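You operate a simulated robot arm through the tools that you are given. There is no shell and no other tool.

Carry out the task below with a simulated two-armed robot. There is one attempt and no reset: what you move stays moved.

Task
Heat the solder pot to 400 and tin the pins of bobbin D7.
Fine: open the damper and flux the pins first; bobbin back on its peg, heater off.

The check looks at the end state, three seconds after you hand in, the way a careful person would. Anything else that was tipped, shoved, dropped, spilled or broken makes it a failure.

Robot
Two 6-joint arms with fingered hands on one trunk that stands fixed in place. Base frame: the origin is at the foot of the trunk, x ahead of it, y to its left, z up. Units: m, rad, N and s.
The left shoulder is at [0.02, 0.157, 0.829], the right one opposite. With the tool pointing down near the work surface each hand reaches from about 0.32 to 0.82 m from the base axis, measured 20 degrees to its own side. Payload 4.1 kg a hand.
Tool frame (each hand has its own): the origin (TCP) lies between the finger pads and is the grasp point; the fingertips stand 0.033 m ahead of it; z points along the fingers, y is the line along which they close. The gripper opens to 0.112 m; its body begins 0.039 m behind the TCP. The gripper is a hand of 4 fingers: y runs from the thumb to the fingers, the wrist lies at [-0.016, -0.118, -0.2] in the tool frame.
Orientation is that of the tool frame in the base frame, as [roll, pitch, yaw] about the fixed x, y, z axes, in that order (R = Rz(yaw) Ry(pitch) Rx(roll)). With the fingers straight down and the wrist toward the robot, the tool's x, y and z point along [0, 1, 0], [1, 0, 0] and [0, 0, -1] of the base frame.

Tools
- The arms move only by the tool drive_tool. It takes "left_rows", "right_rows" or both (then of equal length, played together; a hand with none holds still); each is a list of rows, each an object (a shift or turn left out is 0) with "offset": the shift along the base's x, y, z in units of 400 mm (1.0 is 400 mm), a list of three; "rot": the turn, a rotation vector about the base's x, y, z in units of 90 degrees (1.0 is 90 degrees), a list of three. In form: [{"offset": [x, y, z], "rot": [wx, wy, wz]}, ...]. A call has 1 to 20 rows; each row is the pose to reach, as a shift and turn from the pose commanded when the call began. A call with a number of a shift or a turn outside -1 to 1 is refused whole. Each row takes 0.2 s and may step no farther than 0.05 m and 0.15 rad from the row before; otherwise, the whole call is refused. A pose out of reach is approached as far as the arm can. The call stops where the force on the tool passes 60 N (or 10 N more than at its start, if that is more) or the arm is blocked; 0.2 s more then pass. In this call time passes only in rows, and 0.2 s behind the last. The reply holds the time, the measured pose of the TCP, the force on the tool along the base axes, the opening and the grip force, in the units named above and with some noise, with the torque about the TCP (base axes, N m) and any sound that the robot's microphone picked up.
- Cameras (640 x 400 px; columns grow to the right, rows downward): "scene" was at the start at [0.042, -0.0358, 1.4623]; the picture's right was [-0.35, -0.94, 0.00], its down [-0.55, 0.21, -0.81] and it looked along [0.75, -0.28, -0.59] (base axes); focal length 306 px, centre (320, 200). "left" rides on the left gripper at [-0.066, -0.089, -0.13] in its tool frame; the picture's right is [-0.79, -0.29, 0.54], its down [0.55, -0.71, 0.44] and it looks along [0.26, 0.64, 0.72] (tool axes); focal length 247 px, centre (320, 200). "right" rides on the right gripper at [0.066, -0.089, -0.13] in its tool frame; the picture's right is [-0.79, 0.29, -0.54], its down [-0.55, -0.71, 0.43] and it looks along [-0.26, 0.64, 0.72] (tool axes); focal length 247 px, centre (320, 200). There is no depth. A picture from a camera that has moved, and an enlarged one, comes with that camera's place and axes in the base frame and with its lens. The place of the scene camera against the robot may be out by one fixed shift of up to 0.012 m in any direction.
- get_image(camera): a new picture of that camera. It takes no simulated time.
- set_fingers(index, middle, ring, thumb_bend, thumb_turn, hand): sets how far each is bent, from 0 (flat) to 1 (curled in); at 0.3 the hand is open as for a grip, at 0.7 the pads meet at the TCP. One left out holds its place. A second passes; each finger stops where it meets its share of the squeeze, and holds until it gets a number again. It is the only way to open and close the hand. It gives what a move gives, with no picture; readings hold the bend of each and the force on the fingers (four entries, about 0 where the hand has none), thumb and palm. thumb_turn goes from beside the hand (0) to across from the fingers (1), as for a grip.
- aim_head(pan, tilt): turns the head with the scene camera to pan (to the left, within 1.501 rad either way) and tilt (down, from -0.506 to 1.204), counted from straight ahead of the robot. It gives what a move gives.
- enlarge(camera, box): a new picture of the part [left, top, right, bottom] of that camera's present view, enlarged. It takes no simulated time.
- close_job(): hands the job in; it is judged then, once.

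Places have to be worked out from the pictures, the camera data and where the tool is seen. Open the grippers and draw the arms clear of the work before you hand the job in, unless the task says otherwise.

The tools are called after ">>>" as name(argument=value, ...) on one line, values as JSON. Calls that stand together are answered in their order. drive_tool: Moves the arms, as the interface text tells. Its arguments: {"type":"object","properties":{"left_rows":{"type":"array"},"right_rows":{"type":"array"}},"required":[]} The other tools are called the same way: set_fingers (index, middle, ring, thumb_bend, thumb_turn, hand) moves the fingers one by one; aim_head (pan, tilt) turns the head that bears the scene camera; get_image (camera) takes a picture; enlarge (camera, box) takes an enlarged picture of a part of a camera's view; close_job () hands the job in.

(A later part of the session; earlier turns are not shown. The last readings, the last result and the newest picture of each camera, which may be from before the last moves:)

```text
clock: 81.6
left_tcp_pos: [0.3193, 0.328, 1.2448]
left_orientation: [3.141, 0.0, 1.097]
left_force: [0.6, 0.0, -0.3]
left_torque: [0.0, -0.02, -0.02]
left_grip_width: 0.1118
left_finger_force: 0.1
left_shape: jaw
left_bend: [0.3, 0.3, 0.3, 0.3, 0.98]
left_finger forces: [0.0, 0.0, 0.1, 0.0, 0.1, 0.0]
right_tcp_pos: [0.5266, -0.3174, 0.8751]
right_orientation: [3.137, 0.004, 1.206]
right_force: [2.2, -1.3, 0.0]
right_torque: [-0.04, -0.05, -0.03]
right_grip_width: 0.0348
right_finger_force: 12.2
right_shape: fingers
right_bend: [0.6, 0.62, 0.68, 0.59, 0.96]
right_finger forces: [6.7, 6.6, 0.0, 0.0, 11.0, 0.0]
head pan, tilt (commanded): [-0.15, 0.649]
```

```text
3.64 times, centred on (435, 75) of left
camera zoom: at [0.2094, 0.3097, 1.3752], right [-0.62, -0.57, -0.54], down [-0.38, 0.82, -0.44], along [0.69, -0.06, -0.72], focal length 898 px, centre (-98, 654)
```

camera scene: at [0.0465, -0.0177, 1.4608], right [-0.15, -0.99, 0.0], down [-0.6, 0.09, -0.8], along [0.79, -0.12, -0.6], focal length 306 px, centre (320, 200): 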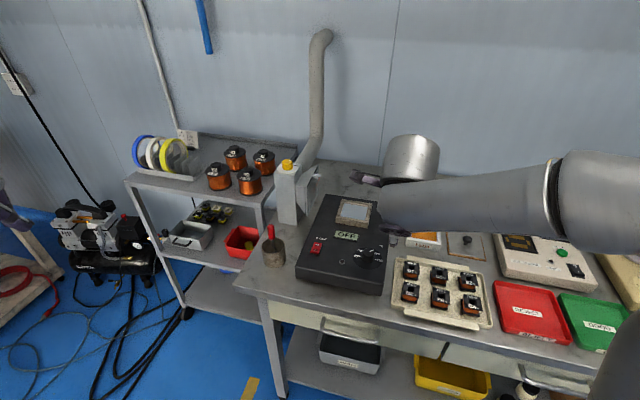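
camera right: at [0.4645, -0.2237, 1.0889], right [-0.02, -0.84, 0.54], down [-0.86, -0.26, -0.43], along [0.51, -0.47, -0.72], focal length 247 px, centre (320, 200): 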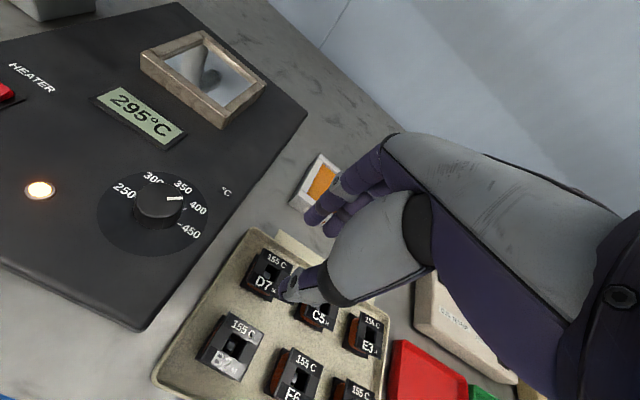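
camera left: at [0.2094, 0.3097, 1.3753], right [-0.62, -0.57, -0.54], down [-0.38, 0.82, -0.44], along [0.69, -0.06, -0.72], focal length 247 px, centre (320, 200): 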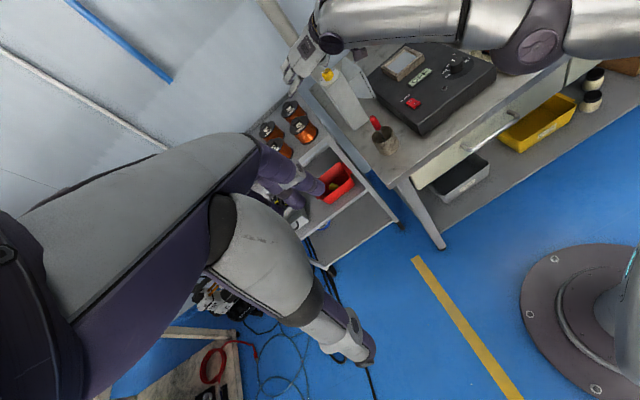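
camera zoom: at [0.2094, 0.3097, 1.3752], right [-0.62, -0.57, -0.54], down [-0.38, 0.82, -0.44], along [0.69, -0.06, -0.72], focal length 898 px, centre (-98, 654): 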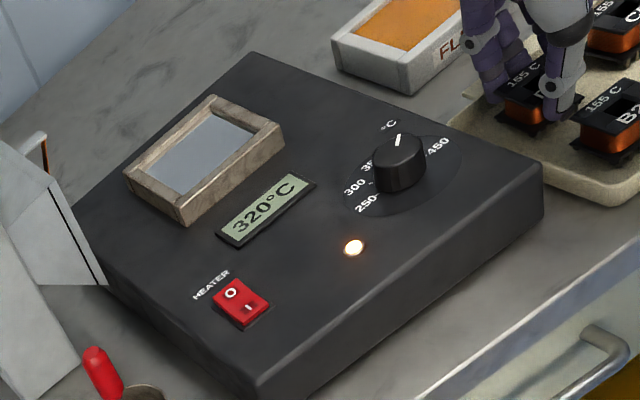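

Grip is firm (index 6.7, middle 6.6, thumb 11 N); the tray slid about 3 mm toward me as the fingers centred, nothing tipped. I lift D7 straight up off its peg, slowly.

>>> drive_tool(right_rows=[{"offset": [0, 0, 0.02]}, {"offset": [0, 0, 0.045]}, {"offset": [0, 0, 0.075]}, {"offset": [0, 0, 0.11]}, {"offset": [0, 0, 0.16]}, {"offset": [0, 0, 0.21]}])

>>> enlarge(camera="left", box=[440, 0, 540, 80])

>>> get_image(camera="right")

>>> get_image(camera="scene")

```text
clock: 83.0
left_tcp_pos: [0.3187, 0.3271, 1.2449]
left_orientation: [-3.141, -0.002, 1.099]
left_force: [1.1, -0.3, 0.0]
left_torque: [-0.02, 0.02, -0.01]
left_grip_width: 0.1118
left_finger_force: 0.1
left_shape: jaw
left_bend: [0.3, 0.3, 0.3, 0.3, 0.98]
left_finger forces: [0.0, 0.0, 0.0, 0.1, 0.1, 0.0]
right_tcp_pos: [0.5256, -0.3182, 0.9588]
right_orientation: [3.14, 0.003, 1.204]
right_force: [0.0, -1.2, -0.9]
right_torque: [0.01, -0.02, 0.02]
right_grip_width: 0.0347
right_finger_force: 12.0
right_shape: fingers
right_bend: [0.6, 0.63, 0.68, 0.59, 0.96]
right_finger forces: [6.3, 5.4, 0.0, 0.0, 11.9, 0.1]
head pan, tilt (commanded): [-0.15, 0.649]
```

```text
5.00 times, centred on (490, 40) of left
camera zoom: at [0.2094, 0.3097, 1.3753], right [-0.62, -0.57, -0.54], down [-0.38, 0.82, -0.44], along [0.69, -0.06, -0.72], focal length 1235 px, centre (-530, 1000)
```

zoom: 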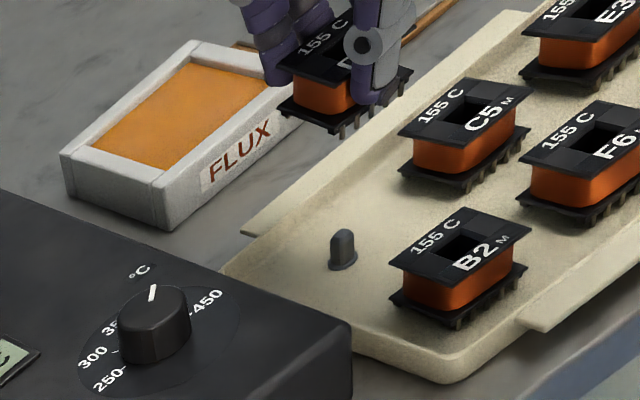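

```text
taken
camera right: at [0.4656, -0.2241, 1.0887], right [-0.02, -0.84, 0.54], down [-0.86, -0.26, -0.43], along [0.51, -0.47, -0.72], focal length 247 px, centre (320, 200)
```

right: 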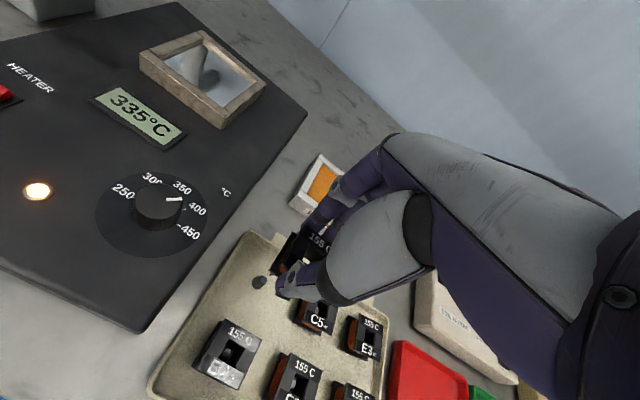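

```text
taken
camera scene: at [0.0462, -0.0181, 1.4608], right [-0.15, -0.99, 0.0], down [-0.6, 0.09, -0.8], along [0.79, -0.12, -0.6], focal length 306 px, centre (320, 200)
```

scene: 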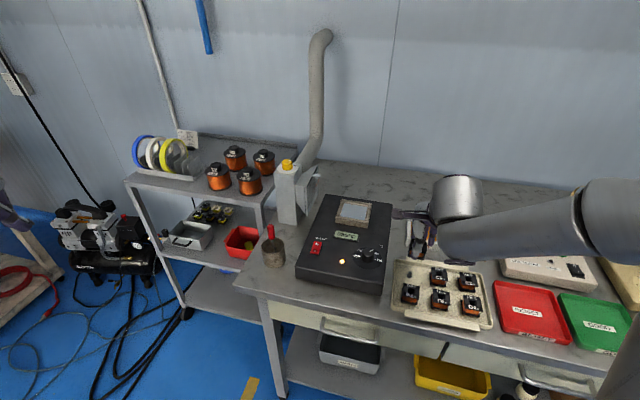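

D7 hangs level in the grip and its peg is visible. The pot reads 335 °C. Next I carry D7 over the flux pad at about [0.65, -0.41].

>>> drive_tool(right_rows=[{"offset": [0.0778, -0.0574, 0]}, {"offset": [0.1555, -0.1148, 0]}, {"offset": [0.2333, -0.1721, 0]}, {"offset": [0.311, -0.2295, 0]}])

>>> get_image(camera="left")

>>> enlarge(camera="left", box=[430, 0, 510, 60])

>>> enlarge(camera="scene", box=[390, 180, 490, 270])

>>> enlarge(camera="right", box=[220, 200, 360, 320])

```text
clock: 84.0
left_tcp_pos: [0.3181, 0.3264, 1.2443]
left_orientation: [-3.141, 0.0, 1.099]
left_force: [-0.6, 0.9, -0.3]
left_torque: [0.01, -0.03, 0.0]
left_grip_width: 0.1118
left_finger_force: 0.0
left_shape: jaw
left_bend: [0.3, 0.3, 0.3, 0.3, 0.98]
left_finger forces: [0.0, 0.0, 0.1, 0.0, 0.0, 0.0]
right_tcp_pos: [0.6502, -0.4095, 0.959]
right_orientation: [3.14, 0.003, 1.205]
right_force: [-1.0, 0.4, 0.3]
right_torque: [0.02, -0.06, 0.01]
right_grip_width: 0.0345
right_finger_force: 11.4
right_shape: fingers
right_bend: [0.6, 0.63, 0.68, 0.59, 0.96]
right_finger forces: [6.2, 5.2, 0.1, 0.0, 11.5, 0.0]
head pan, tilt (commanded): [-0.15, 0.649]
```

```text
taken
camera left: at [0.2089, 0.3099, 1.3753], right [-0.62, -0.57, -0.54], down [-0.38, 0.82, -0.44], along [0.69, -0.06, -0.72], focal length 247 px, centre (320, 200)
```

left: 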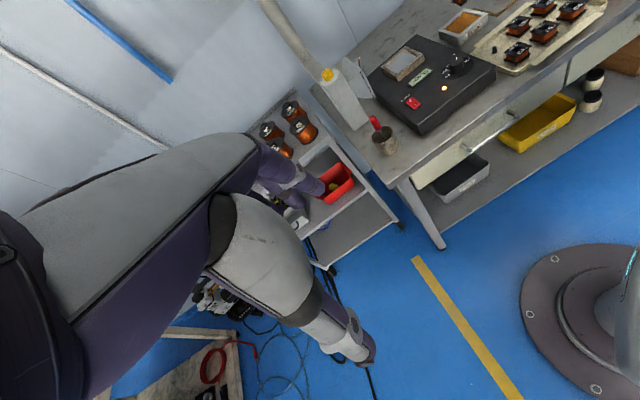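

```text
6.67 times, centred on (470, 30) of left
camera zoom: at [0.2089, 0.3099, 1.3753], right [-0.62, -0.57, -0.54], down [-0.38, 0.82, -0.44], along [0.69, -0.06, -0.72], focal length 1646 px, centre (-680, 1333)
```

zoom: 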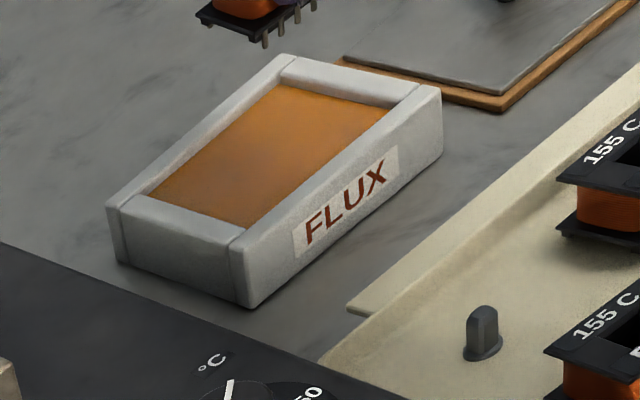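

```text
4.44 times, centred on (440, 225) of scene
camera zoom: at [0.0456, -0.0179, 1.4609], right [-0.15, -0.99, 0.0], down [-0.6, 0.09, -0.8], along [0.79, -0.12, -0.6], focal length 1359 px, centre (-213, 89)
```

zoom: 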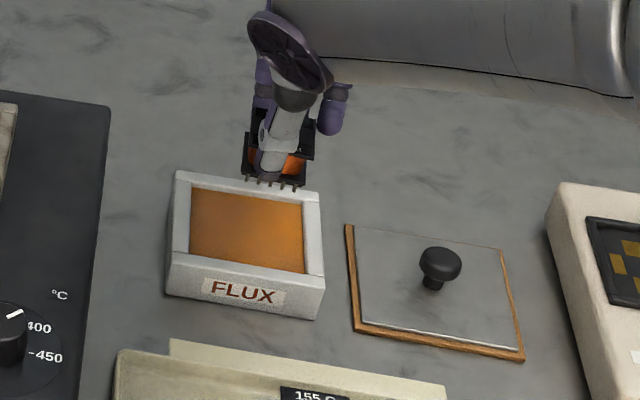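

```text
3.33 times, centred on (290, 260) of right
camera zoom: at [0.5894, -0.3143, 1.0881], right [-0.02, -0.84, 0.54], down [-0.86, -0.26, -0.44], along [0.51, -0.47, -0.72], focal length 823 px, centre (420, 0)
```

zoom: 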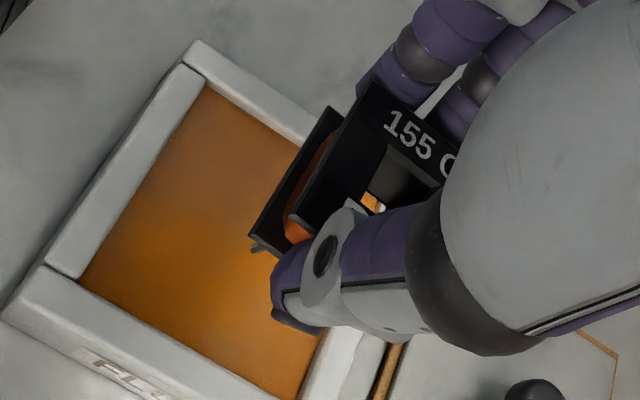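

The pad's orange surface is centred at about [0.654, -0.406], z≈0.853, some 66×71 mm. I shift 3 mm and lower until the pins are just above it.

>>> drive_tool(right_rows=[{"offset": [0.0085, 0.008, -0.05]}, {"offset": [0.0085, 0.008, -0.1]}, {"offset": [0.0085, 0.008, -0.122]}])

>>> enlarge(camera="left", box=[430, 0, 510, 60])

>>> enlarge(camera="scene", box=[390, 190, 470, 260])

```text
clock: 84.8
left_tcp_pos: [0.3198, 0.327, 1.2435]
left_orientation: [-3.141, 0.002, 1.097]
left_force: [-0.4, -0.1, -0.5]
left_torque: [0.03, -0.01, 0.01]
left_grip_width: 0.1117
left_finger_force: 0.1
left_shape: jaw
left_bend: [0.3, 0.3, 0.3, 0.3, 0.98]
left_finger forces: [0.0, 0.0, 0.0, 0.0, 0.0, 0.0]
right_tcp_pos: [0.6538, -0.4042, 0.9094]
right_orientation: [3.138, 0.003, 1.204]
right_force: [-0.5, 0.2, -0.2]
right_torque: [0.02, -0.04, -0.01]
right_grip_width: 0.0344
right_finger_force: 12.1
right_shape: fingers
right_bend: [0.6, 0.63, 0.68, 0.59, 0.96]
right_finger forces: [6.2, 5.2, 0.0, 0.0, 11.4, 0.0]
head pan, tilt (commanded): [-0.15, 0.649]
```

```text
6.67 times, centred on (470, 30) of left
camera zoom: at [0.2093, 0.3098, 1.3752], right [-0.62, -0.57, -0.54], down [-0.38, 0.82, -0.44], along [0.69, -0.06, -0.72], focal length 1646 px, centre (-680, 1333)
```

zoom: 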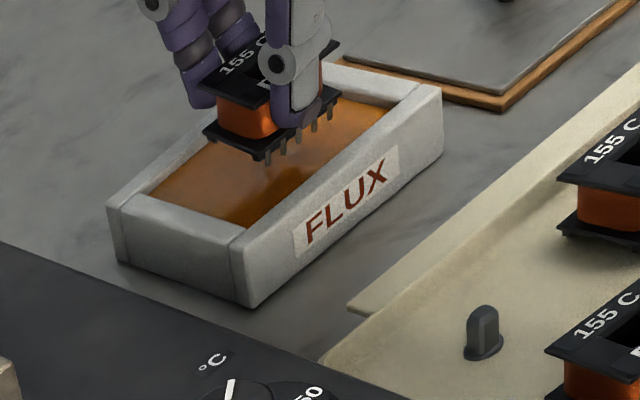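

```text
5.71 times, centred on (430, 225) of scene
camera zoom: at [0.046, -0.0179, 1.4609], right [-0.15, -0.99, 0.0], down [-0.6, 0.09, -0.8], along [0.79, -0.12, -0.6], focal length 1747 px, centre (-309, 57)
```

zoom: 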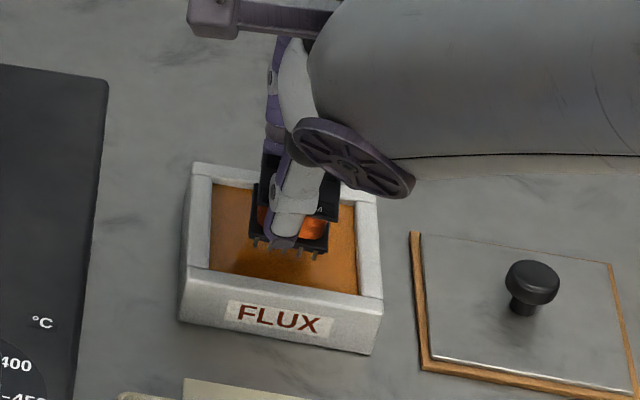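

The pins hover just over the flux, reflections visible. I lower in 2–3 mm steps, watching the force.

>>> drive_tool(right_rows=[{"offset": [0, 0, -0.006]}, {"offset": [0, 0, -0.012]}, {"offset": [0, 0, -0.016]}])

>>> enlarge(camera="left", box=[445, 0, 495, 40])

>>> enlarge(camera="scene", box=[415, 205, 455, 245])

```text
clock: 85.6
left_tcp_pos: [0.3188, 0.3272, 1.2437]
left_orientation: [-3.141, 0.001, 1.097]
left_force: [-0.3, -0.2, 0.4]
left_torque: [0.06, 0.02, 0.0]
left_grip_width: 0.1119
left_finger_force: 0.0
left_shape: jaw
left_bend: [0.3, 0.3, 0.3, 0.3, 0.98]
left_finger forces: [0.1, 0.0, 0.0, 0.0, 0.1, 0.0]
right_tcp_pos: [0.6536, -0.4064, 0.9031]
right_orientation: [3.139, 0.005, 1.204]
right_force: [0.4, 0.5, -0.2]
right_torque: [0.01, -0.02, -0.02]
right_grip_width: 0.0342
right_finger_force: 11.6
right_shape: fingers
right_bend: [0.6, 0.63, 0.68, 0.59, 0.96]
right_finger forces: [6.3, 5.2, 0.0, 0.0, 11.4, 0.0]
head pan, tilt (commanded): [-0.15, 0.649]
```

```text
10.00 times, centred on (470, 20) of left
camera zoom: at [0.2093, 0.3098, 1.3753], right [-0.62, -0.57, -0.54], down [-0.38, 0.82, -0.44], along [0.69, -0.06, -0.72], focal length 2470 px, centre (-1180, 2000)
```

zoom: 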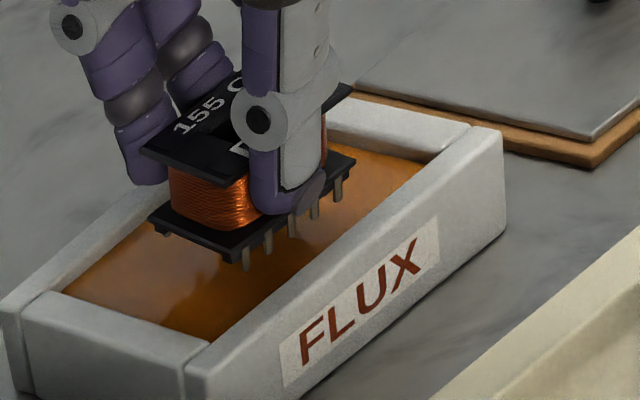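

```text
10.00 times, centred on (435, 225) of scene
camera zoom: at [0.046, -0.018, 1.4608], right [-0.15, -0.99, 0.0], down [-0.6, 0.09, -0.8], along [0.79, -0.12, -0.6], focal length 3057 px, centre (-830, -50)
```

zoom: 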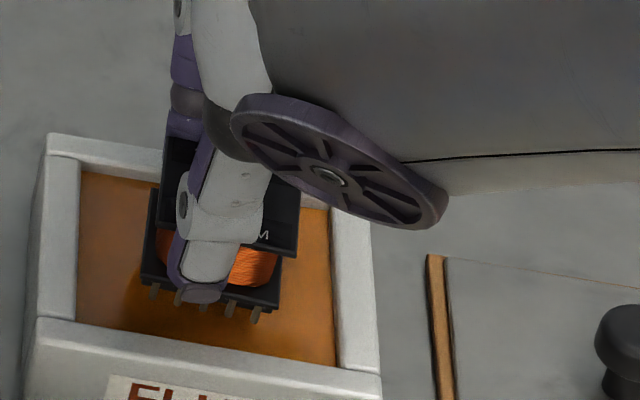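

Pin tips are about at the flux surface with no force yet. I lower another 4 mm and look whether the pins submerge.

>>> drive_tool(right_rows=[{"offset": [0, 0, -0.005]}, {"offset": [0, 0, -0.01]}])

>>> enlarge(camera="left", box=[445, 0, 495, 40])

```text
clock: 86.2
left_tcp_pos: [0.3196, 0.3275, 1.2432]
left_orientation: [-3.141, 0.0, 1.098]
left_force: [0.2, 0.0, 0.0]
left_torque: [0.0, 0.0, -0.01]
left_grip_width: 0.1118
left_finger_force: 0.0
left_shape: jaw
left_bend: [0.3, 0.3, 0.3, 0.3, 0.98]
left_finger forces: [0.1, 0.1, 0.1, 0.0, 0.0, 0.0]
right_tcp_pos: [0.6528, -0.4049, 0.899]
right_orientation: [3.139, 0.003, 1.203]
right_force: [-0.4, 0.1, 0.1]
right_torque: [-0.04, -0.01, -0.01]
right_grip_width: 0.0343
right_finger_force: 11.6
right_shape: fingers
right_bend: [0.6, 0.63, 0.68, 0.59, 0.96]
right_finger forces: [6.3, 5.1, 0.0, 0.0, 11.4, 0.0]
head pan, tilt (commanded): [-0.15, 0.649]
```

```text
10.00 times, centred on (470, 20) of left
camera zoom: at [0.2093, 0.3098, 1.3753], right [-0.62, -0.57, -0.54], down [-0.38, 0.82, -0.44], along [0.69, -0.06, -0.72], focal length 2470 px, centre (-1180, 2000)
```

zoom: 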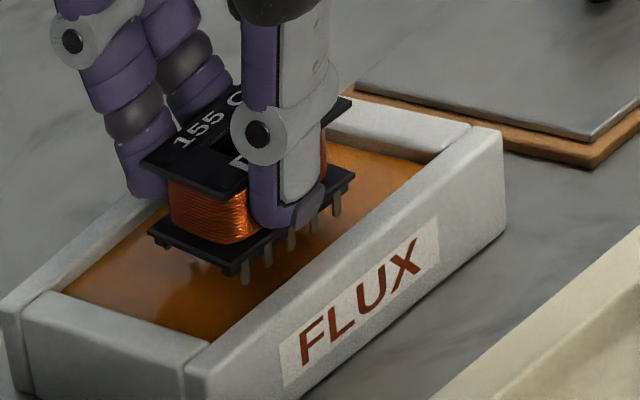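

I enlarge further on the pins.

>>> enlarge(camera="left", box=[455, 12, 483, 33])

>>> enlarge(camera="scene", box=[420, 212, 450, 240])

```text
16.00 times, centred on (469, 22) of left
camera zoom: at [0.2093, 0.3098, 1.3753], right [-0.62, -0.57, -0.54], down [-0.38, 0.82, -0.44], along [0.69, -0.06, -0.72], focal length 3952 px, centre (-2064, 3040)
```

zoom: 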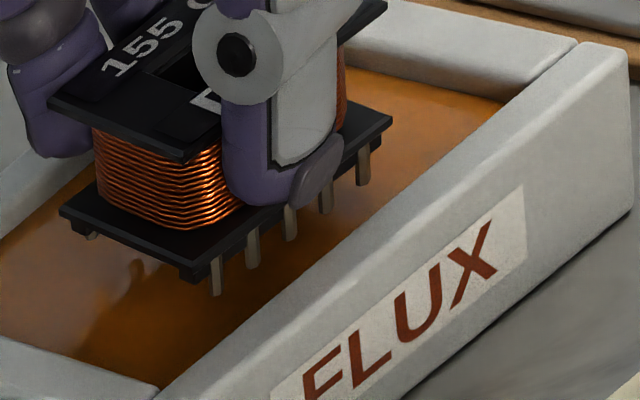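

```text
14.29 times, centred on (435, 226) of scene
camera zoom: at [0.046, -0.018, 1.4608], right [-0.15, -0.99, 0.0], down [-0.6, 0.09, -0.8], along [0.79, -0.12, -0.6], focal length 4368 px, centre (-1323, -171)
```

zoom: 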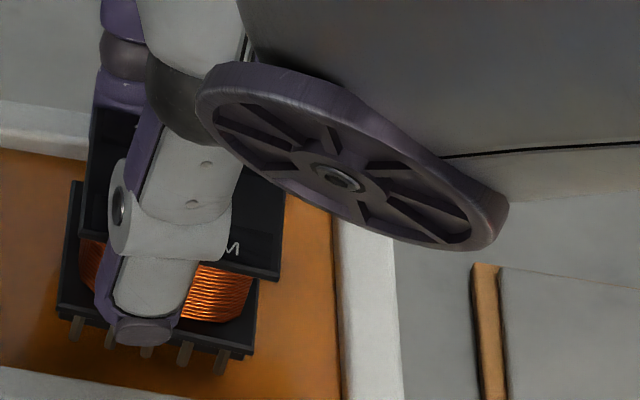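

The visible pin length is about 7 mm, so the tips are at most barely in. I lower another 3 mm and compare the visible length.

>>> drive_tool(right_rows=[{"offset": [0, 0, -0.0075]}])

>>> enlarge(camera="left", box=[455, 12, 483, 33])

```text
clock: 86.6
left_tcp_pos: [0.3191, 0.3284, 1.2436]
left_orientation: [-3.141, 0.0, 1.099]
left_force: [0.2, -0.3, -0.2]
left_torque: [0.0, -0.04, 0.03]
left_grip_width: 0.1116
left_finger_force: 0.0
left_shape: jaw
left_bend: [0.3, 0.3, 0.3, 0.3, 0.98]
left_finger forces: [0.0, 0.1, 0.0, 0.1, 0.0, 0.0]
right_tcp_pos: [0.6541, -0.4053, 0.896]
right_orientation: [3.138, 0.006, 1.204]
right_force: [-0.3, -0.3, -0.5]
right_torque: [-0.02, -0.01, 0.01]
right_grip_width: 0.0344
right_finger_force: 11.5
right_shape: fingers
right_bend: [0.6, 0.63, 0.68, 0.59, 0.96]
right_finger forces: [6.3, 5.2, 0.0, 0.1, 11.4, 0.0]
head pan, tilt (commanded): [-0.15, 0.649]
```

```text
16.00 times, centred on (469, 22) of left
camera zoom: at [0.2093, 0.3098, 1.3753], right [-0.62, -0.57, -0.54], down [-0.38, 0.82, -0.44], along [0.69, -0.06, -0.72], focal length 3952 px, centre (-2064, 3040)
```

zoom: 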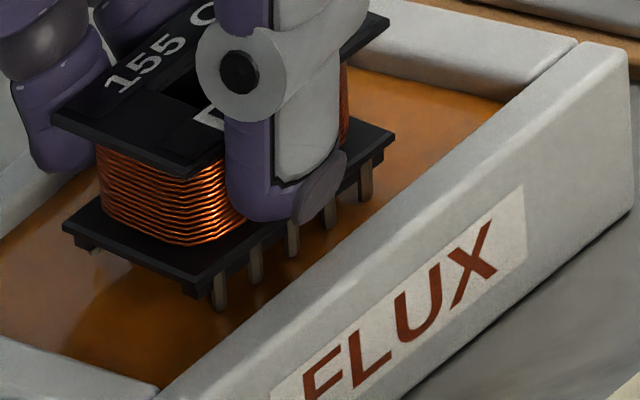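

Pins still full length — the flux lies lower inside its box than its rim. No force; I continue down 3 mm at a time (fingertips are still about 9 mm above the rim).

>>> drive_tool(right_rows=[{"offset": [0, 0, -0.0075]}])

>>> enlarge(camera="left", box=[455, 12, 483, 33])

```text
clock: 87.0
left_tcp_pos: [0.3183, 0.3278, 1.2448]
left_orientation: [-3.141, 0.001, 1.098]
left_force: [0.3, 0.1, 0.0]
left_torque: [0.02, 0.01, 0.03]
left_grip_width: 0.1119
left_finger_force: 0.2
left_shape: jaw
left_bend: [0.3, 0.3, 0.3, 0.3, 0.98]
left_finger forces: [0.0, 0.0, 0.1, 0.1, 0.0, 0.0]
right_tcp_pos: [0.6543, -0.4062, 0.8935]
right_orientation: [3.138, 0.002, 1.205]
right_force: [0.1, -0.6, 0.0]
right_torque: [0.01, 0.01, 0.01]
right_grip_width: 0.0344
right_finger_force: 11.3
right_shape: fingers
right_bend: [0.6, 0.63, 0.68, 0.59, 0.96]
right_finger forces: [6.3, 5.2, 0.0, 0.1, 11.4, 0.0]
head pan, tilt (commanded): [-0.15, 0.649]
```

```text
16.00 times, centred on (469, 22) of left
camera zoom: at [0.2093, 0.3098, 1.3753], right [-0.62, -0.57, -0.54], down [-0.38, 0.82, -0.44], along [0.69, -0.06, -0.72], focal length 3952 px, centre (-2064, 3040)
```

zoom: 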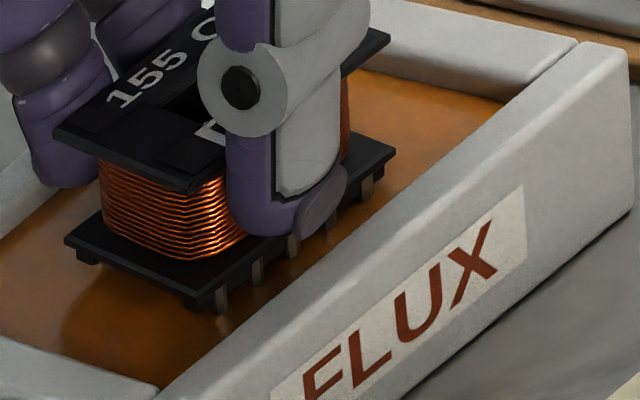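

Now the pins visibly shorten: they are dipping about 2.5 mm. I go 2.5 mm deeper and hold for about a second and a half.

>>> drive_tool(right_rows=[{"offset": [0, 0, -0.0062]}, {"offset": [0, 0, -0.0062]}, {"offset": [0, 0, -0.0062]}, {"offset": [0, 0, -0.0062]}, {"offset": [0, 0, -0.0062]}, {"offset": [0, 0, -0.0062]}])

>>> enlarge(camera="left", box=[455, 12, 483, 33])

>>> enlarge(camera="left", box=[370, 20, 500, 130])

```text
clock: 88.4
left_tcp_pos: [0.32, 0.327, 1.2438]
left_orientation: [-3.141, 0.001, 1.097]
left_force: [-0.5, 0.5, -0.1]
left_torque: [0.01, 0.01, 0.02]
left_grip_width: 0.1122
left_finger_force: 0.0
left_shape: jaw
left_bend: [0.3, 0.3, 0.3, 0.3, 0.98]
left_finger forces: [0.0, 0.0, 0.1, 0.0, 0.0, 0.0]
right_tcp_pos: [0.654, -0.4064, 0.8918]
right_orientation: [3.137, 0.004, 1.204]
right_force: [2.9, -0.4, 7.3]
right_torque: [0.02, 0.05, -0.03]
right_grip_width: 0.0342
right_finger_force: 12.5
right_shape: fingers
right_bend: [0.6, 0.63, 0.68, 0.6, 0.96]
right_finger forces: [7.0, 6.3, 0.0, 0.0, 10.9, 0.0]
head pan, tilt (commanded): [-0.15, 0.649]
```

```text
16.00 times, centred on (469, 22) of left
camera zoom: at [0.2092, 0.3099, 1.3752], right [-0.62, -0.57, -0.54], down [-0.38, 0.82, -0.44], along [0.69, -0.06, -0.72], focal length 3952 px, centre (-2064, 3040)
```

zoom: 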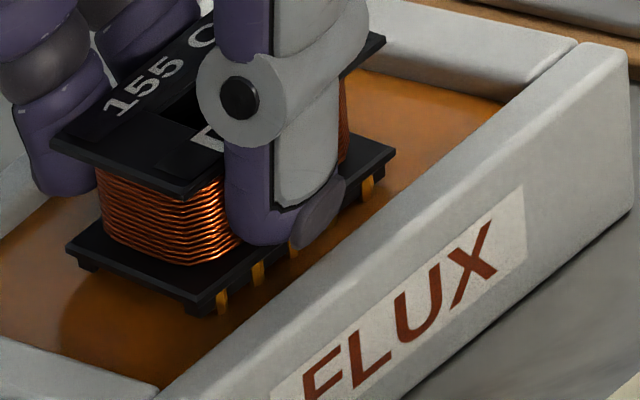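

```text
3.64 times, centred on (435, 75) of left
camera zoom: at [0.2092, 0.3099, 1.3752], right [-0.62, -0.57, -0.54], down [-0.38, 0.82, -0.44], along [0.69, -0.06, -0.72], focal length 898 px, centre (-98, 654)
```

zoom: 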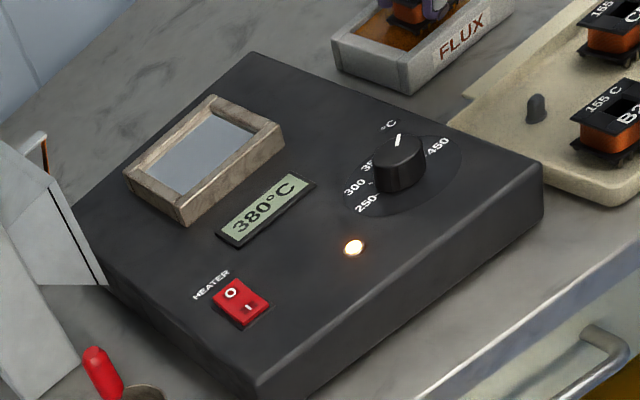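

The pins have turned amber — fluxed. I lift out; the pot reads 380 °C. I carry D7 toward the pot at a height that keeps the pins 30 mm above its rim.

>>> drive_tool(right_rows=[{"offset": [0, 0, 0.05]}, {"offset": [0, 0, 0.13]}, {"offset": [0, 0, 0.21]}, {"offset": [0.03, 0.08, 0.23]}, {"offset": [0.065, 0.17, 0.23]}, {"offset": [0.1, 0.26, 0.23]}, {"offset": [0.14, 0.36, 0.23]}, {"offset": [0.16, 0.42, 0.23]}])

>>> get_image(camera="right")

>>> enlarge(camera="left", box=[370, 0, 500, 110])

>>> enlarge(camera="scene", box=[310, 170, 420, 260])

```text
clock: 90.2
left_tcp_pos: [0.3201, 0.3272, 1.2446]
left_orientation: [3.141, -0.002, 1.098]
left_force: [-0.5, -0.8, 1.5]
left_torque: [0.02, 0.03, -0.03]
left_grip_width: 0.1119
left_finger_force: 0.0
left_shape: jaw
left_bend: [0.3, 0.3, 0.3, 0.3, 0.98]
left_finger forces: [0.0, 0.1, 0.0, 0.0, 0.0, 0.0]
right_tcp_pos: [0.7177, -0.2377, 0.9834]
right_orientation: [3.138, 0.003, 1.204]
right_force: [-0.7, -1.3, 0.5]
right_torque: [-0.02, -0.03, -0.02]
right_grip_width: 0.0341
right_finger_force: 11.1
right_shape: fingers
right_bend: [0.6, 0.63, 0.68, 0.59, 0.96]
right_finger forces: [6.3, 5.2, 0.0, 0.0, 11.6, 0.0]
head pan, tilt (commanded): [-0.15, 0.649]
```

```text
taken
camera right: at [0.6572, -0.144, 1.1132], right [-0.02, -0.84, 0.54], down [-0.86, -0.26, -0.44], along [0.51, -0.47, -0.72], focal length 247 px, centre (320, 200)
```

right: 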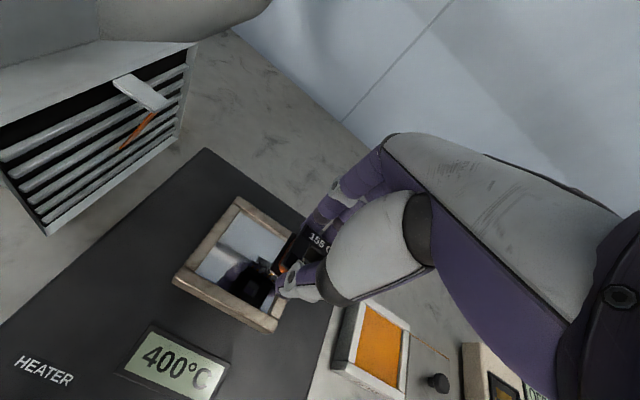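

```text
3.64 times, centred on (435, 55) of left
camera zoom: at [0.2092, 0.3094, 1.3753], right [-0.62, -0.57, -0.54], down [-0.38, 0.82, -0.44], along [0.69, -0.06, -0.72], focal length 898 px, centre (-98, 727)
```

zoom: 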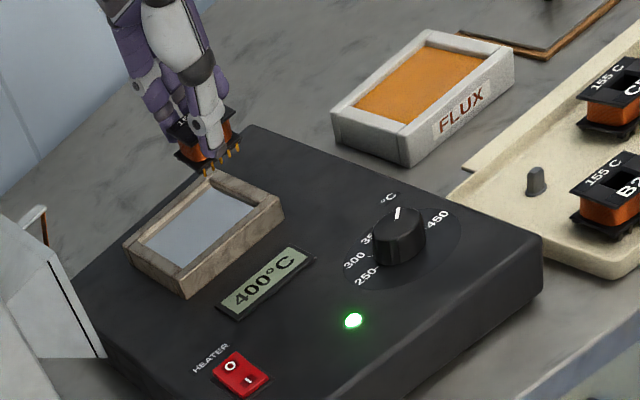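

```text
4.44 times, centred on (365, 215) of scene
camera zoom: at [0.0459, -0.0183, 1.4609], right [-0.15, -0.99, 0.0], down [-0.6, 0.09, -0.8], along [0.79, -0.12, -0.6], focal length 1359 px, centre (120, 133)
```

zoom: 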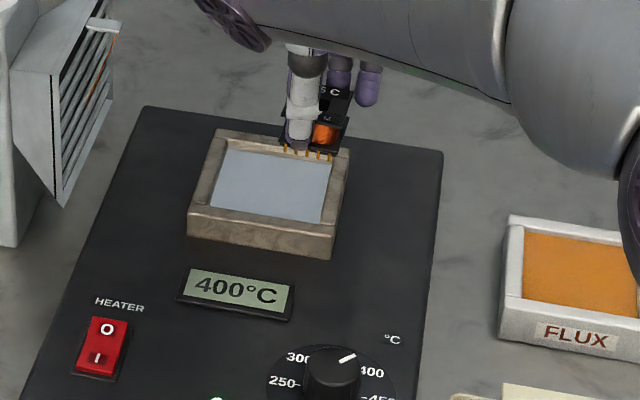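

The display reads exactly 400 °C with a green ready light. I enlarge the pot from the hand camera to locate its opening.

>>> enlarge(camera="right", box=[160, 180, 340, 340])

>>> enlarge(camera="left", box=[390, 20, 460, 80])

```text
2.50 times, centred on (250, 260) of right
camera zoom: at [0.6572, -0.144, 1.1132], right [-0.02, -0.84, 0.54], down [-0.86, -0.26, -0.44], along [0.51, -0.47, -0.72], focal length 617 px, centre (495, 50)
```

zoom: 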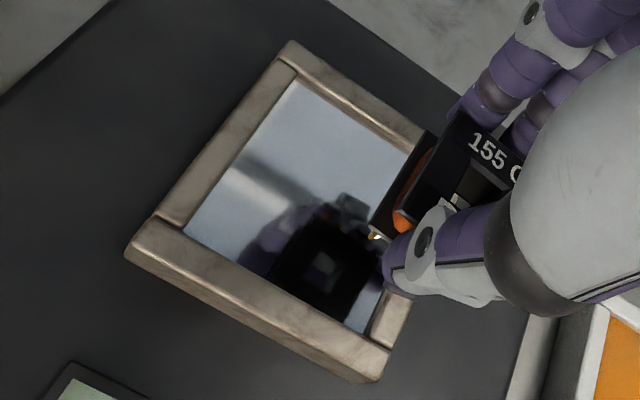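

```text
6.67 times, centred on (425, 50) of left
camera zoom: at [0.2092, 0.3094, 1.3753], right [-0.62, -0.57, -0.54], down [-0.38, 0.82, -0.44], along [0.69, -0.06, -0.72], focal length 1646 px, centre (-380, 1200)
```

zoom: 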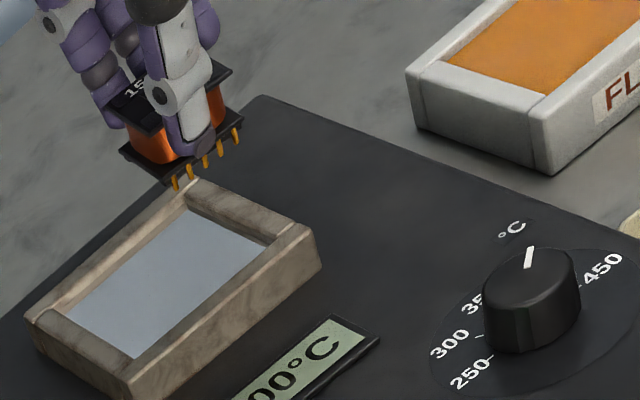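

Pot opening centre is about [0.731, -0.217] with the bobbin sitting about 3 mm toward the thumb in the grip. I move over the centre with the pins 13 mm above the rim and check.

>>> drive_tool(right_rows=[{"offset": [0.02, 0.025, 0]}, {"offset": [0.0408, 0.0505, -0.03]}, {"offset": [0.0408, 0.0505, -0.071]}])

>>> enlarge(camera="left", box=[390, 20, 440, 60])

>>> enlarge(camera="right", box=[180, 180, 360, 340])

>>> enlarge(camera="scene", box=[325, 180, 395, 240])

```text
clock: 91.0
left_tcp_pos: [0.3189, 0.3276, 1.2434]
left_orientation: [-3.142, 0.0, 1.097]
left_force: [-0.8, -0.7, -0.3]
left_torque: [0.0, -0.02, -0.02]
left_grip_width: 0.1116
left_finger_force: 0.1
left_shape: jaw
left_bend: [0.3, 0.3, 0.3, 0.3, 0.98]
left_finger forces: [0.0, 0.0, 0.0, 0.0, 0.0, 0.0]
right_tcp_pos: [0.7342, -0.217, 0.955]
right_orientation: [3.139, 0.004, 1.205]
right_force: [-0.3, -0.3, -0.7]
right_torque: [0.03, -0.02, 0.01]
right_grip_width: 0.0344
right_finger_force: 11.6
right_shape: fingers
right_bend: [0.6, 0.63, 0.68, 0.59, 0.96]
right_finger forces: [6.2, 5.3, 0.0, 0.0, 11.6, 0.1]
head pan, tilt (commanded): [-0.15, 0.649]
```

```text
10.00 times, centred on (415, 40) of left
camera zoom: at [0.2093, 0.3098, 1.3753], right [-0.62, -0.57, -0.54], down [-0.38, 0.82, -0.44], along [0.69, -0.06, -0.72], focal length 2470 px, centre (-630, 1800)
```

zoom: 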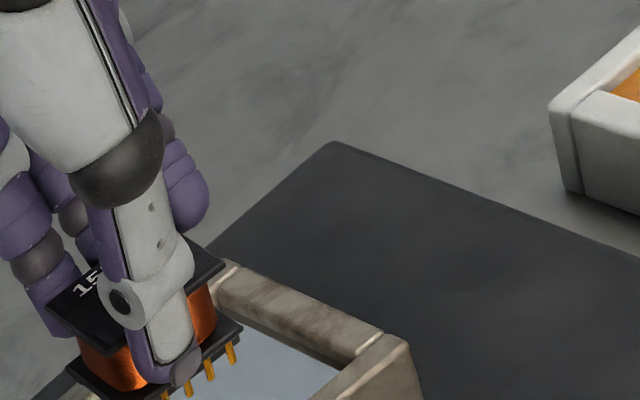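

```text
2.50 times, centred on (270, 260) of right
camera zoom: at [0.674, -0.1235, 1.0841], right [-0.02, -0.84, 0.54], down [-0.86, -0.26, -0.44], along [0.51, -0.47, -0.72], focal length 617 px, centre (445, 50)
```

zoom: 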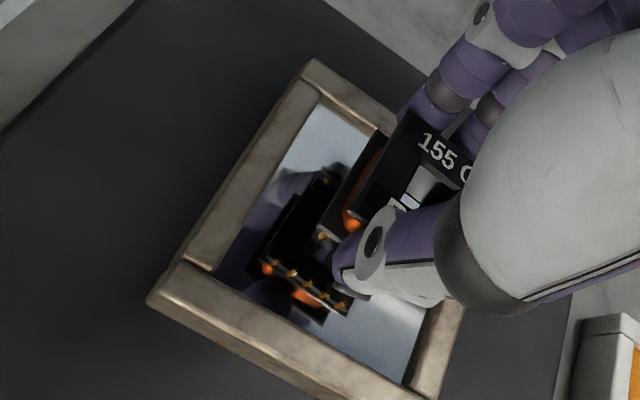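

```text
6.67 times, centred on (360, 210) of scene
camera zoom: at [0.0459, -0.018, 1.4609], right [-0.15, -0.99, 0.0], down [-0.6, 0.09, -0.8], along [0.79, -0.12, -0.6], focal length 2038 px, centre (53, 133)
```

zoom: 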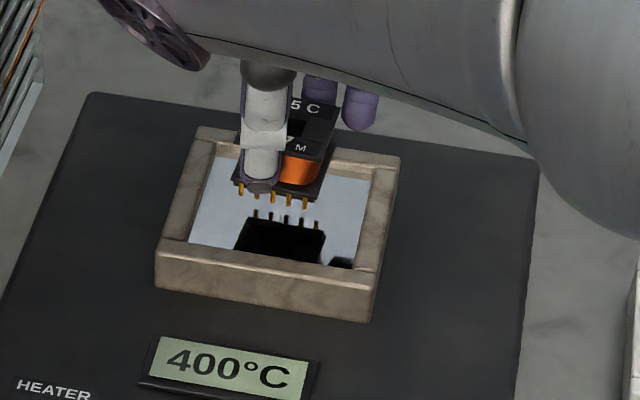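

The mirror-like solder shows the bobbin's reflection: the pins are roughly 16–22 mm above the surface, and the bobbin looks centred in the opening. I lower 12 mm and re-check.

>>> drive_tool(right_rows=[{"offset": [0, 0, -0.015]}, {"offset": [0, 0, -0.03]}])

>>> enlarge(camera="scene", box=[325, 180, 395, 240])

>>> enlarge(camera="right", box=[220, 220, 340, 330])

>>> enlarge(camera="left", box=[380, 40, 430, 80])

```text
clock: 91.6
left_tcp_pos: [0.3195, 0.328, 1.2449]
left_orientation: [-3.141, 0.002, 1.097]
left_force: [-1.0, -0.8, -0.1]
left_torque: [0.0, -0.04, -0.01]
left_grip_width: 0.1121
left_finger_force: 0.1
left_shape: jaw
left_bend: [0.3, 0.3, 0.3, 0.3, 0.98]
left_finger forces: [0.0, 0.0, 0.1, 0.0, 0.0, 0.1]
right_tcp_pos: [0.7343, -0.2186, 0.9416]
right_orientation: [3.137, 0.004, 1.205]
right_force: [0.0, -0.3, -1.3]
right_torque: [0.01, -0.02, -0.01]
right_grip_width: 0.0343
right_finger_force: 11.1
right_shape: fingers
right_bend: [0.6, 0.63, 0.68, 0.59, 0.96]
right_finger forces: [6.5, 5.2, 0.0, 0.1, 11.7, 0.1]
head pan, tilt (commanded): [-0.15, 0.649]
```

```text
6.67 times, centred on (360, 210) of scene
camera zoom: at [0.046, -0.018, 1.4609], right [-0.15, -0.99, 0.0], down [-0.6, 0.09, -0.8], along [0.79, -0.12, -0.6], focal length 2038 px, centre (53, 133)
```

zoom: 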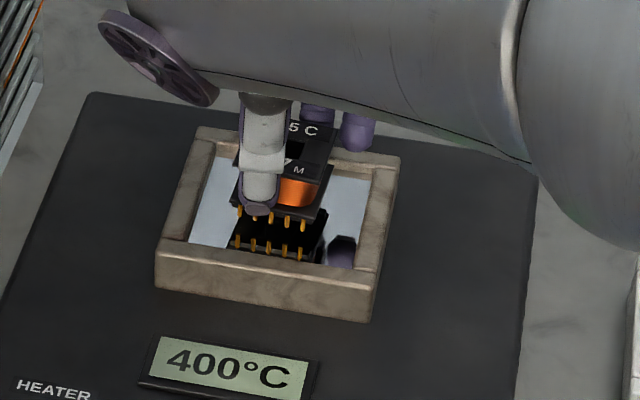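

```text
3.64 times, centred on (280, 275) of right
camera zoom: at [0.6744, -0.1237, 1.0717], right [-0.02, -0.84, 0.54], down [-0.86, -0.26, -0.44], along [0.51, -0.47, -0.72], focal length 898 px, centre (466, -73)
```

zoom: 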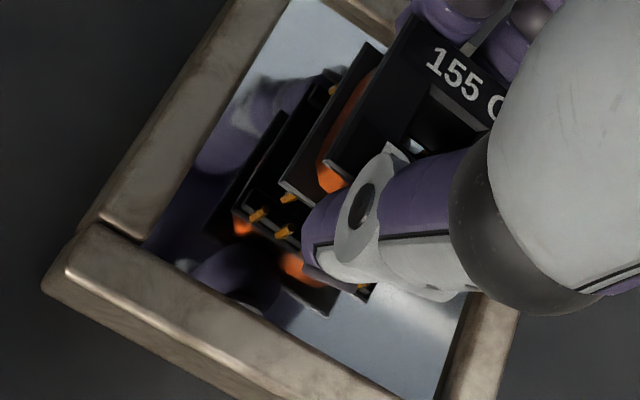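

```text
10.00 times, centred on (405, 60) of left
camera zoom: at [0.2093, 0.3098, 1.3753], right [-0.62, -0.57, -0.54], down [-0.38, 0.82, -0.44], along [0.69, -0.06, -0.72], focal length 2470 px, centre (-530, 1600)
```

zoom: 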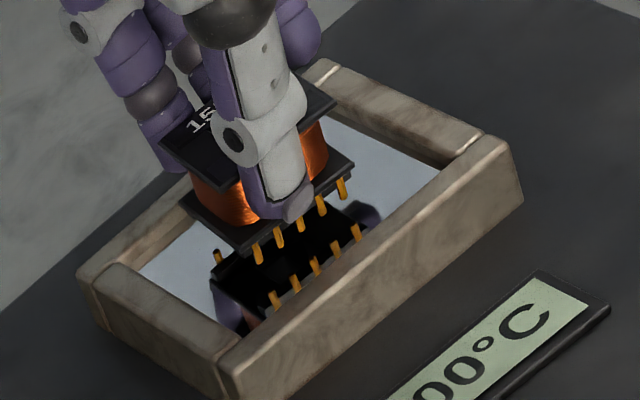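

Pins and their reflections are 4.5 mm from the surface by both cameras. I lower 9 mm so the pins dip about 4.5 mm (flange stays clear), and hold about 2 s.

>>> drive_tool(right_rows=[{"offset": [0, 0, -0.0075]}, {"offset": [0, 0, -0.015]}, {"offset": [0, 0, -0.0225]}, {"offset": [0, 0, -0.0225]}, {"offset": [0, 0, -0.0225]}])

>>> enlarge(camera="left", box=[380, 40, 430, 80])

>>> enlarge(camera="scene", box=[335, 195, 385, 235])

```text
clock: 92.8
left_tcp_pos: [0.3195, 0.327, 1.2441]
left_orientation: [3.141, 0.002, 1.099]
left_force: [0.7, -0.1, -0.4]
left_torque: [-0.01, -0.02, 0.01]
left_grip_width: 0.1117
left_finger_force: 0.1
left_shape: jaw
left_bend: [0.3, 0.3, 0.3, 0.3, 0.98]
left_finger forces: [0.1, 0.0, 0.0, 0.0, 0.0, 0.1]
right_tcp_pos: [0.7349, -0.218, 0.9345]
right_orientation: [3.138, 0.003, 1.205]
right_force: [-0.1, 0.2, 0.8]
right_torque: [-0.01, 0.04, -0.01]
right_grip_width: 0.0343
right_finger_force: 11.9
right_shape: fingers
right_bend: [0.6, 0.63, 0.68, 0.59, 0.96]
right_finger forces: [6.4, 5.5, 0.0, 0.1, 11.6, 0.1]
head pan, tilt (commanded): [-0.15, 0.649]
```

```text
10.00 times, centred on (405, 60) of left
camera zoom: at [0.2093, 0.3098, 1.3753], right [-0.62, -0.57, -0.54], down [-0.38, 0.82, -0.44], along [0.69, -0.06, -0.72], focal length 2470 px, centre (-530, 1600)
```

zoom: 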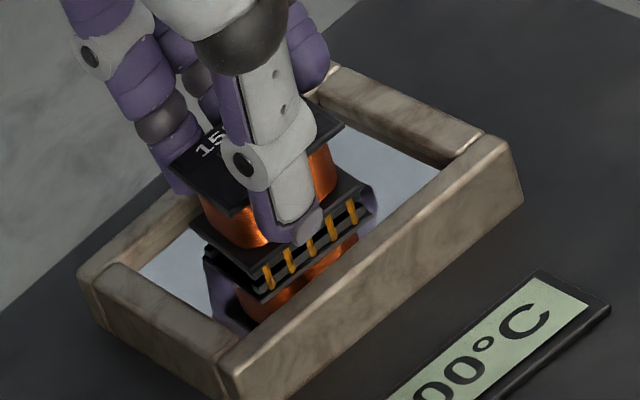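

```text
10.00 times, centred on (360, 215) of scene
camera zoom: at [0.046, -0.018, 1.4609], right [-0.15, -0.99, 0.0], down [-0.6, 0.09, -0.8], along [0.79, -0.12, -0.6], focal length 3057 px, centre (-80, 50)
```

zoom: 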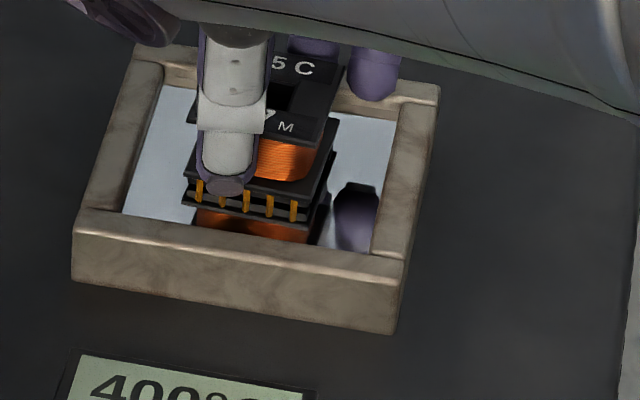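

The pins meet their reflections — about 3 mm is submerged. I go 2 mm deeper and hold 2 s.

>>> drive_tool(right_rows=[{"offset": [0, 0, -0.005]}, {"offset": [0, 0, -0.005]}, {"offset": [0, 0, -0.005]}, {"offset": [0, 0, -0.005]}, {"offset": [0, 0, -0.005]}, {"offset": [0, 0, -0.005]}, {"offset": [0, 0, -0.005]}, {"offset": [0, 0, -0.005]}, {"offset": [0, 0, -0.005]}])

>>> enlarge(camera="left", box=[380, 40, 430, 80])

>>> enlarge(camera="scene", box=[335, 195, 385, 235])

```text
clock: 94.8
left_tcp_pos: [0.319, 0.3282, 1.2447]
left_orientation: [-3.141, 0.001, 1.098]
left_force: [0.3, -0.5, 0.5]
left_torque: [-0.01, -0.03, 0.0]
left_grip_width: 0.1118
left_finger_force: 0.0
left_shape: jaw
left_bend: [0.3, 0.3, 0.3, 0.3, 0.98]
left_finger forces: [0.0, 0.0, 0.1, 0.0, 0.0, 0.0]
right_tcp_pos: [0.7341, -0.2177, 0.9326]
right_orientation: [3.138, 0.004, 1.203]
right_force: [2.1, -0.1, 11.1]
right_torque: [0.05, 0.07, 0.01]
right_grip_width: 0.034
right_finger_force: 12.8
right_shape: fingers
right_bend: [0.6, 0.63, 0.68, 0.6, 0.96]
right_finger forces: [7.3, 6.4, 0.0, 0.0, 11.3, 0.0]
head pan, tilt (commanded): [-0.15, 0.649]
```

```text
10.00 times, centred on (405, 60) of left
camera zoom: at [0.2091, 0.3099, 1.3753], right [-0.62, -0.57, -0.54], down [-0.38, 0.82, -0.44], along [0.69, -0.06, -0.72], focal length 2470 px, centre (-530, 1600)
```

zoom: 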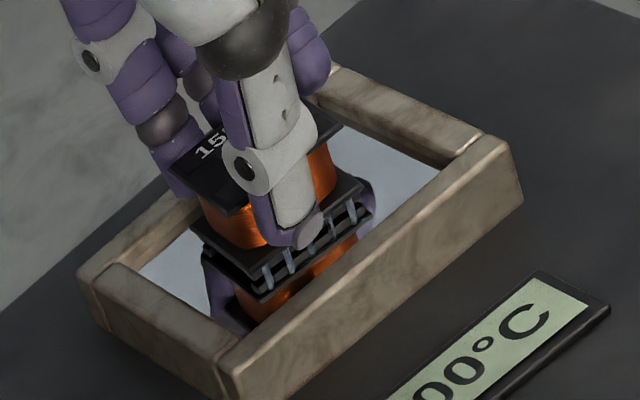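

```text
10.00 times, centred on (360, 215) of scene
camera zoom: at [0.0458, -0.0179, 1.4609], right [-0.15, -0.99, 0.0], down [-0.6, 0.09, -0.8], along [0.79, -0.12, -0.6], focal length 3057 px, centre (-80, 50)
```

zoom: 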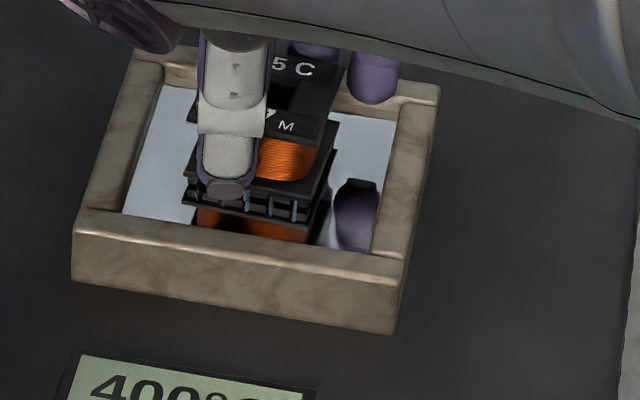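

The pins have turned bright silver — tinned. I lift straight out and carry D7 back over its peg, retracing the summed offsets exactly.

>>> drive_tool(right_rows=[{"offset": [0, 0, 0.03]}, {"offset": [0, 0, 0.08]}, {"offset": [0, 0, 0.13]}, {"offset": [-0.0867, -0.0415, 0.13]}, {"offset": [-0.1734, -0.083, 0.13]}, {"offset": [-0.2602, -0.1245, 0.13]}, {"offset": [-0.3469, -0.166, 0.13]}, {"offset": [-0.4336, -0.2075, 0.13]}, {"offset": [-0.5203, -0.249, 0.13]}])

>>> enlarge(camera="left", box=[440, 0, 540, 80])

>>> enlarge(camera="scene", box=[380, 200, 480, 300])

>>> enlarge(camera="right", box=[220, 200, 360, 320])

```text
clock: 96.8
left_tcp_pos: [0.3218, 0.327, 1.2444]
left_orientation: [-3.141, 0.0, 1.098]
left_force: [0.3, -0.1, -0.5]
left_torque: [-0.03, 0.02, -0.01]
left_grip_width: 0.1115
left_finger_force: 0.1
left_shape: jaw
left_bend: [0.3, 0.3, 0.3, 0.3, 0.98]
left_finger forces: [0.0, 0.1, 0.1, 0.0, 0.1, 0.0]
right_tcp_pos: [0.5247, -0.3178, 0.9827]
right_orientation: [3.136, 0.004, 1.203]
right_force: [0.3, 0.4, -0.3]
right_torque: [0.0, 0.02, -0.05]
right_grip_width: 0.0341
right_finger_force: 11.4
right_shape: fingers
right_bend: [0.6, 0.63, 0.68, 0.59, 0.96]
right_finger forces: [6.3, 5.1, 0.1, 0.1, 11.4, 0.0]
head pan, tilt (commanded): [-0.15, 0.649]
```

```text
5.00 times, centred on (490, 40) of left
camera zoom: at [0.2097, 0.31, 1.3751], right [-0.62, -0.57, -0.54], down [-0.38, 0.82, -0.44], along [0.69, -0.06, -0.72], focal length 1235 px, centre (-530, 1000)
```

zoom: 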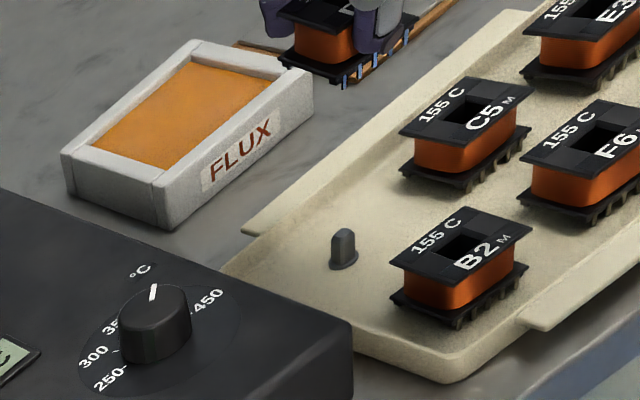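

```text
4.00 times, centred on (430, 250) of scene
camera zoom: at [0.0465, -0.0178, 1.4608], right [-0.15, -0.99, 0.0], down [-0.6, 0.09, -0.8], along [0.79, -0.12, -0.6], focal length 1223 px, centre (-120, 0)
```

zoom: 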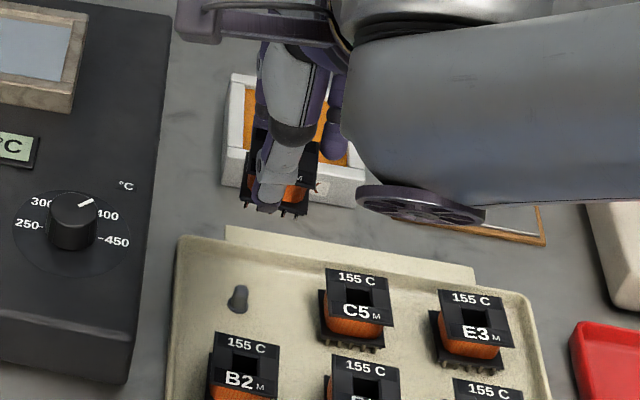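

```text
3.33 times, centred on (290, 260) of right
camera zoom: at [0.4643, -0.2242, 1.1118], right [-0.02, -0.84, 0.54], down [-0.86, -0.26, -0.44], along [0.51, -0.47, -0.72], focal length 823 px, centre (420, 0)
```

zoom: 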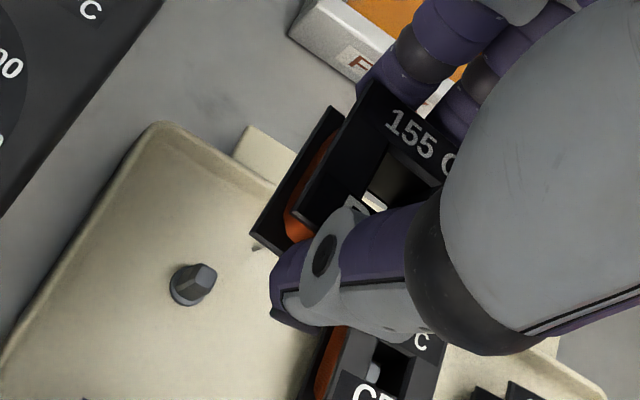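

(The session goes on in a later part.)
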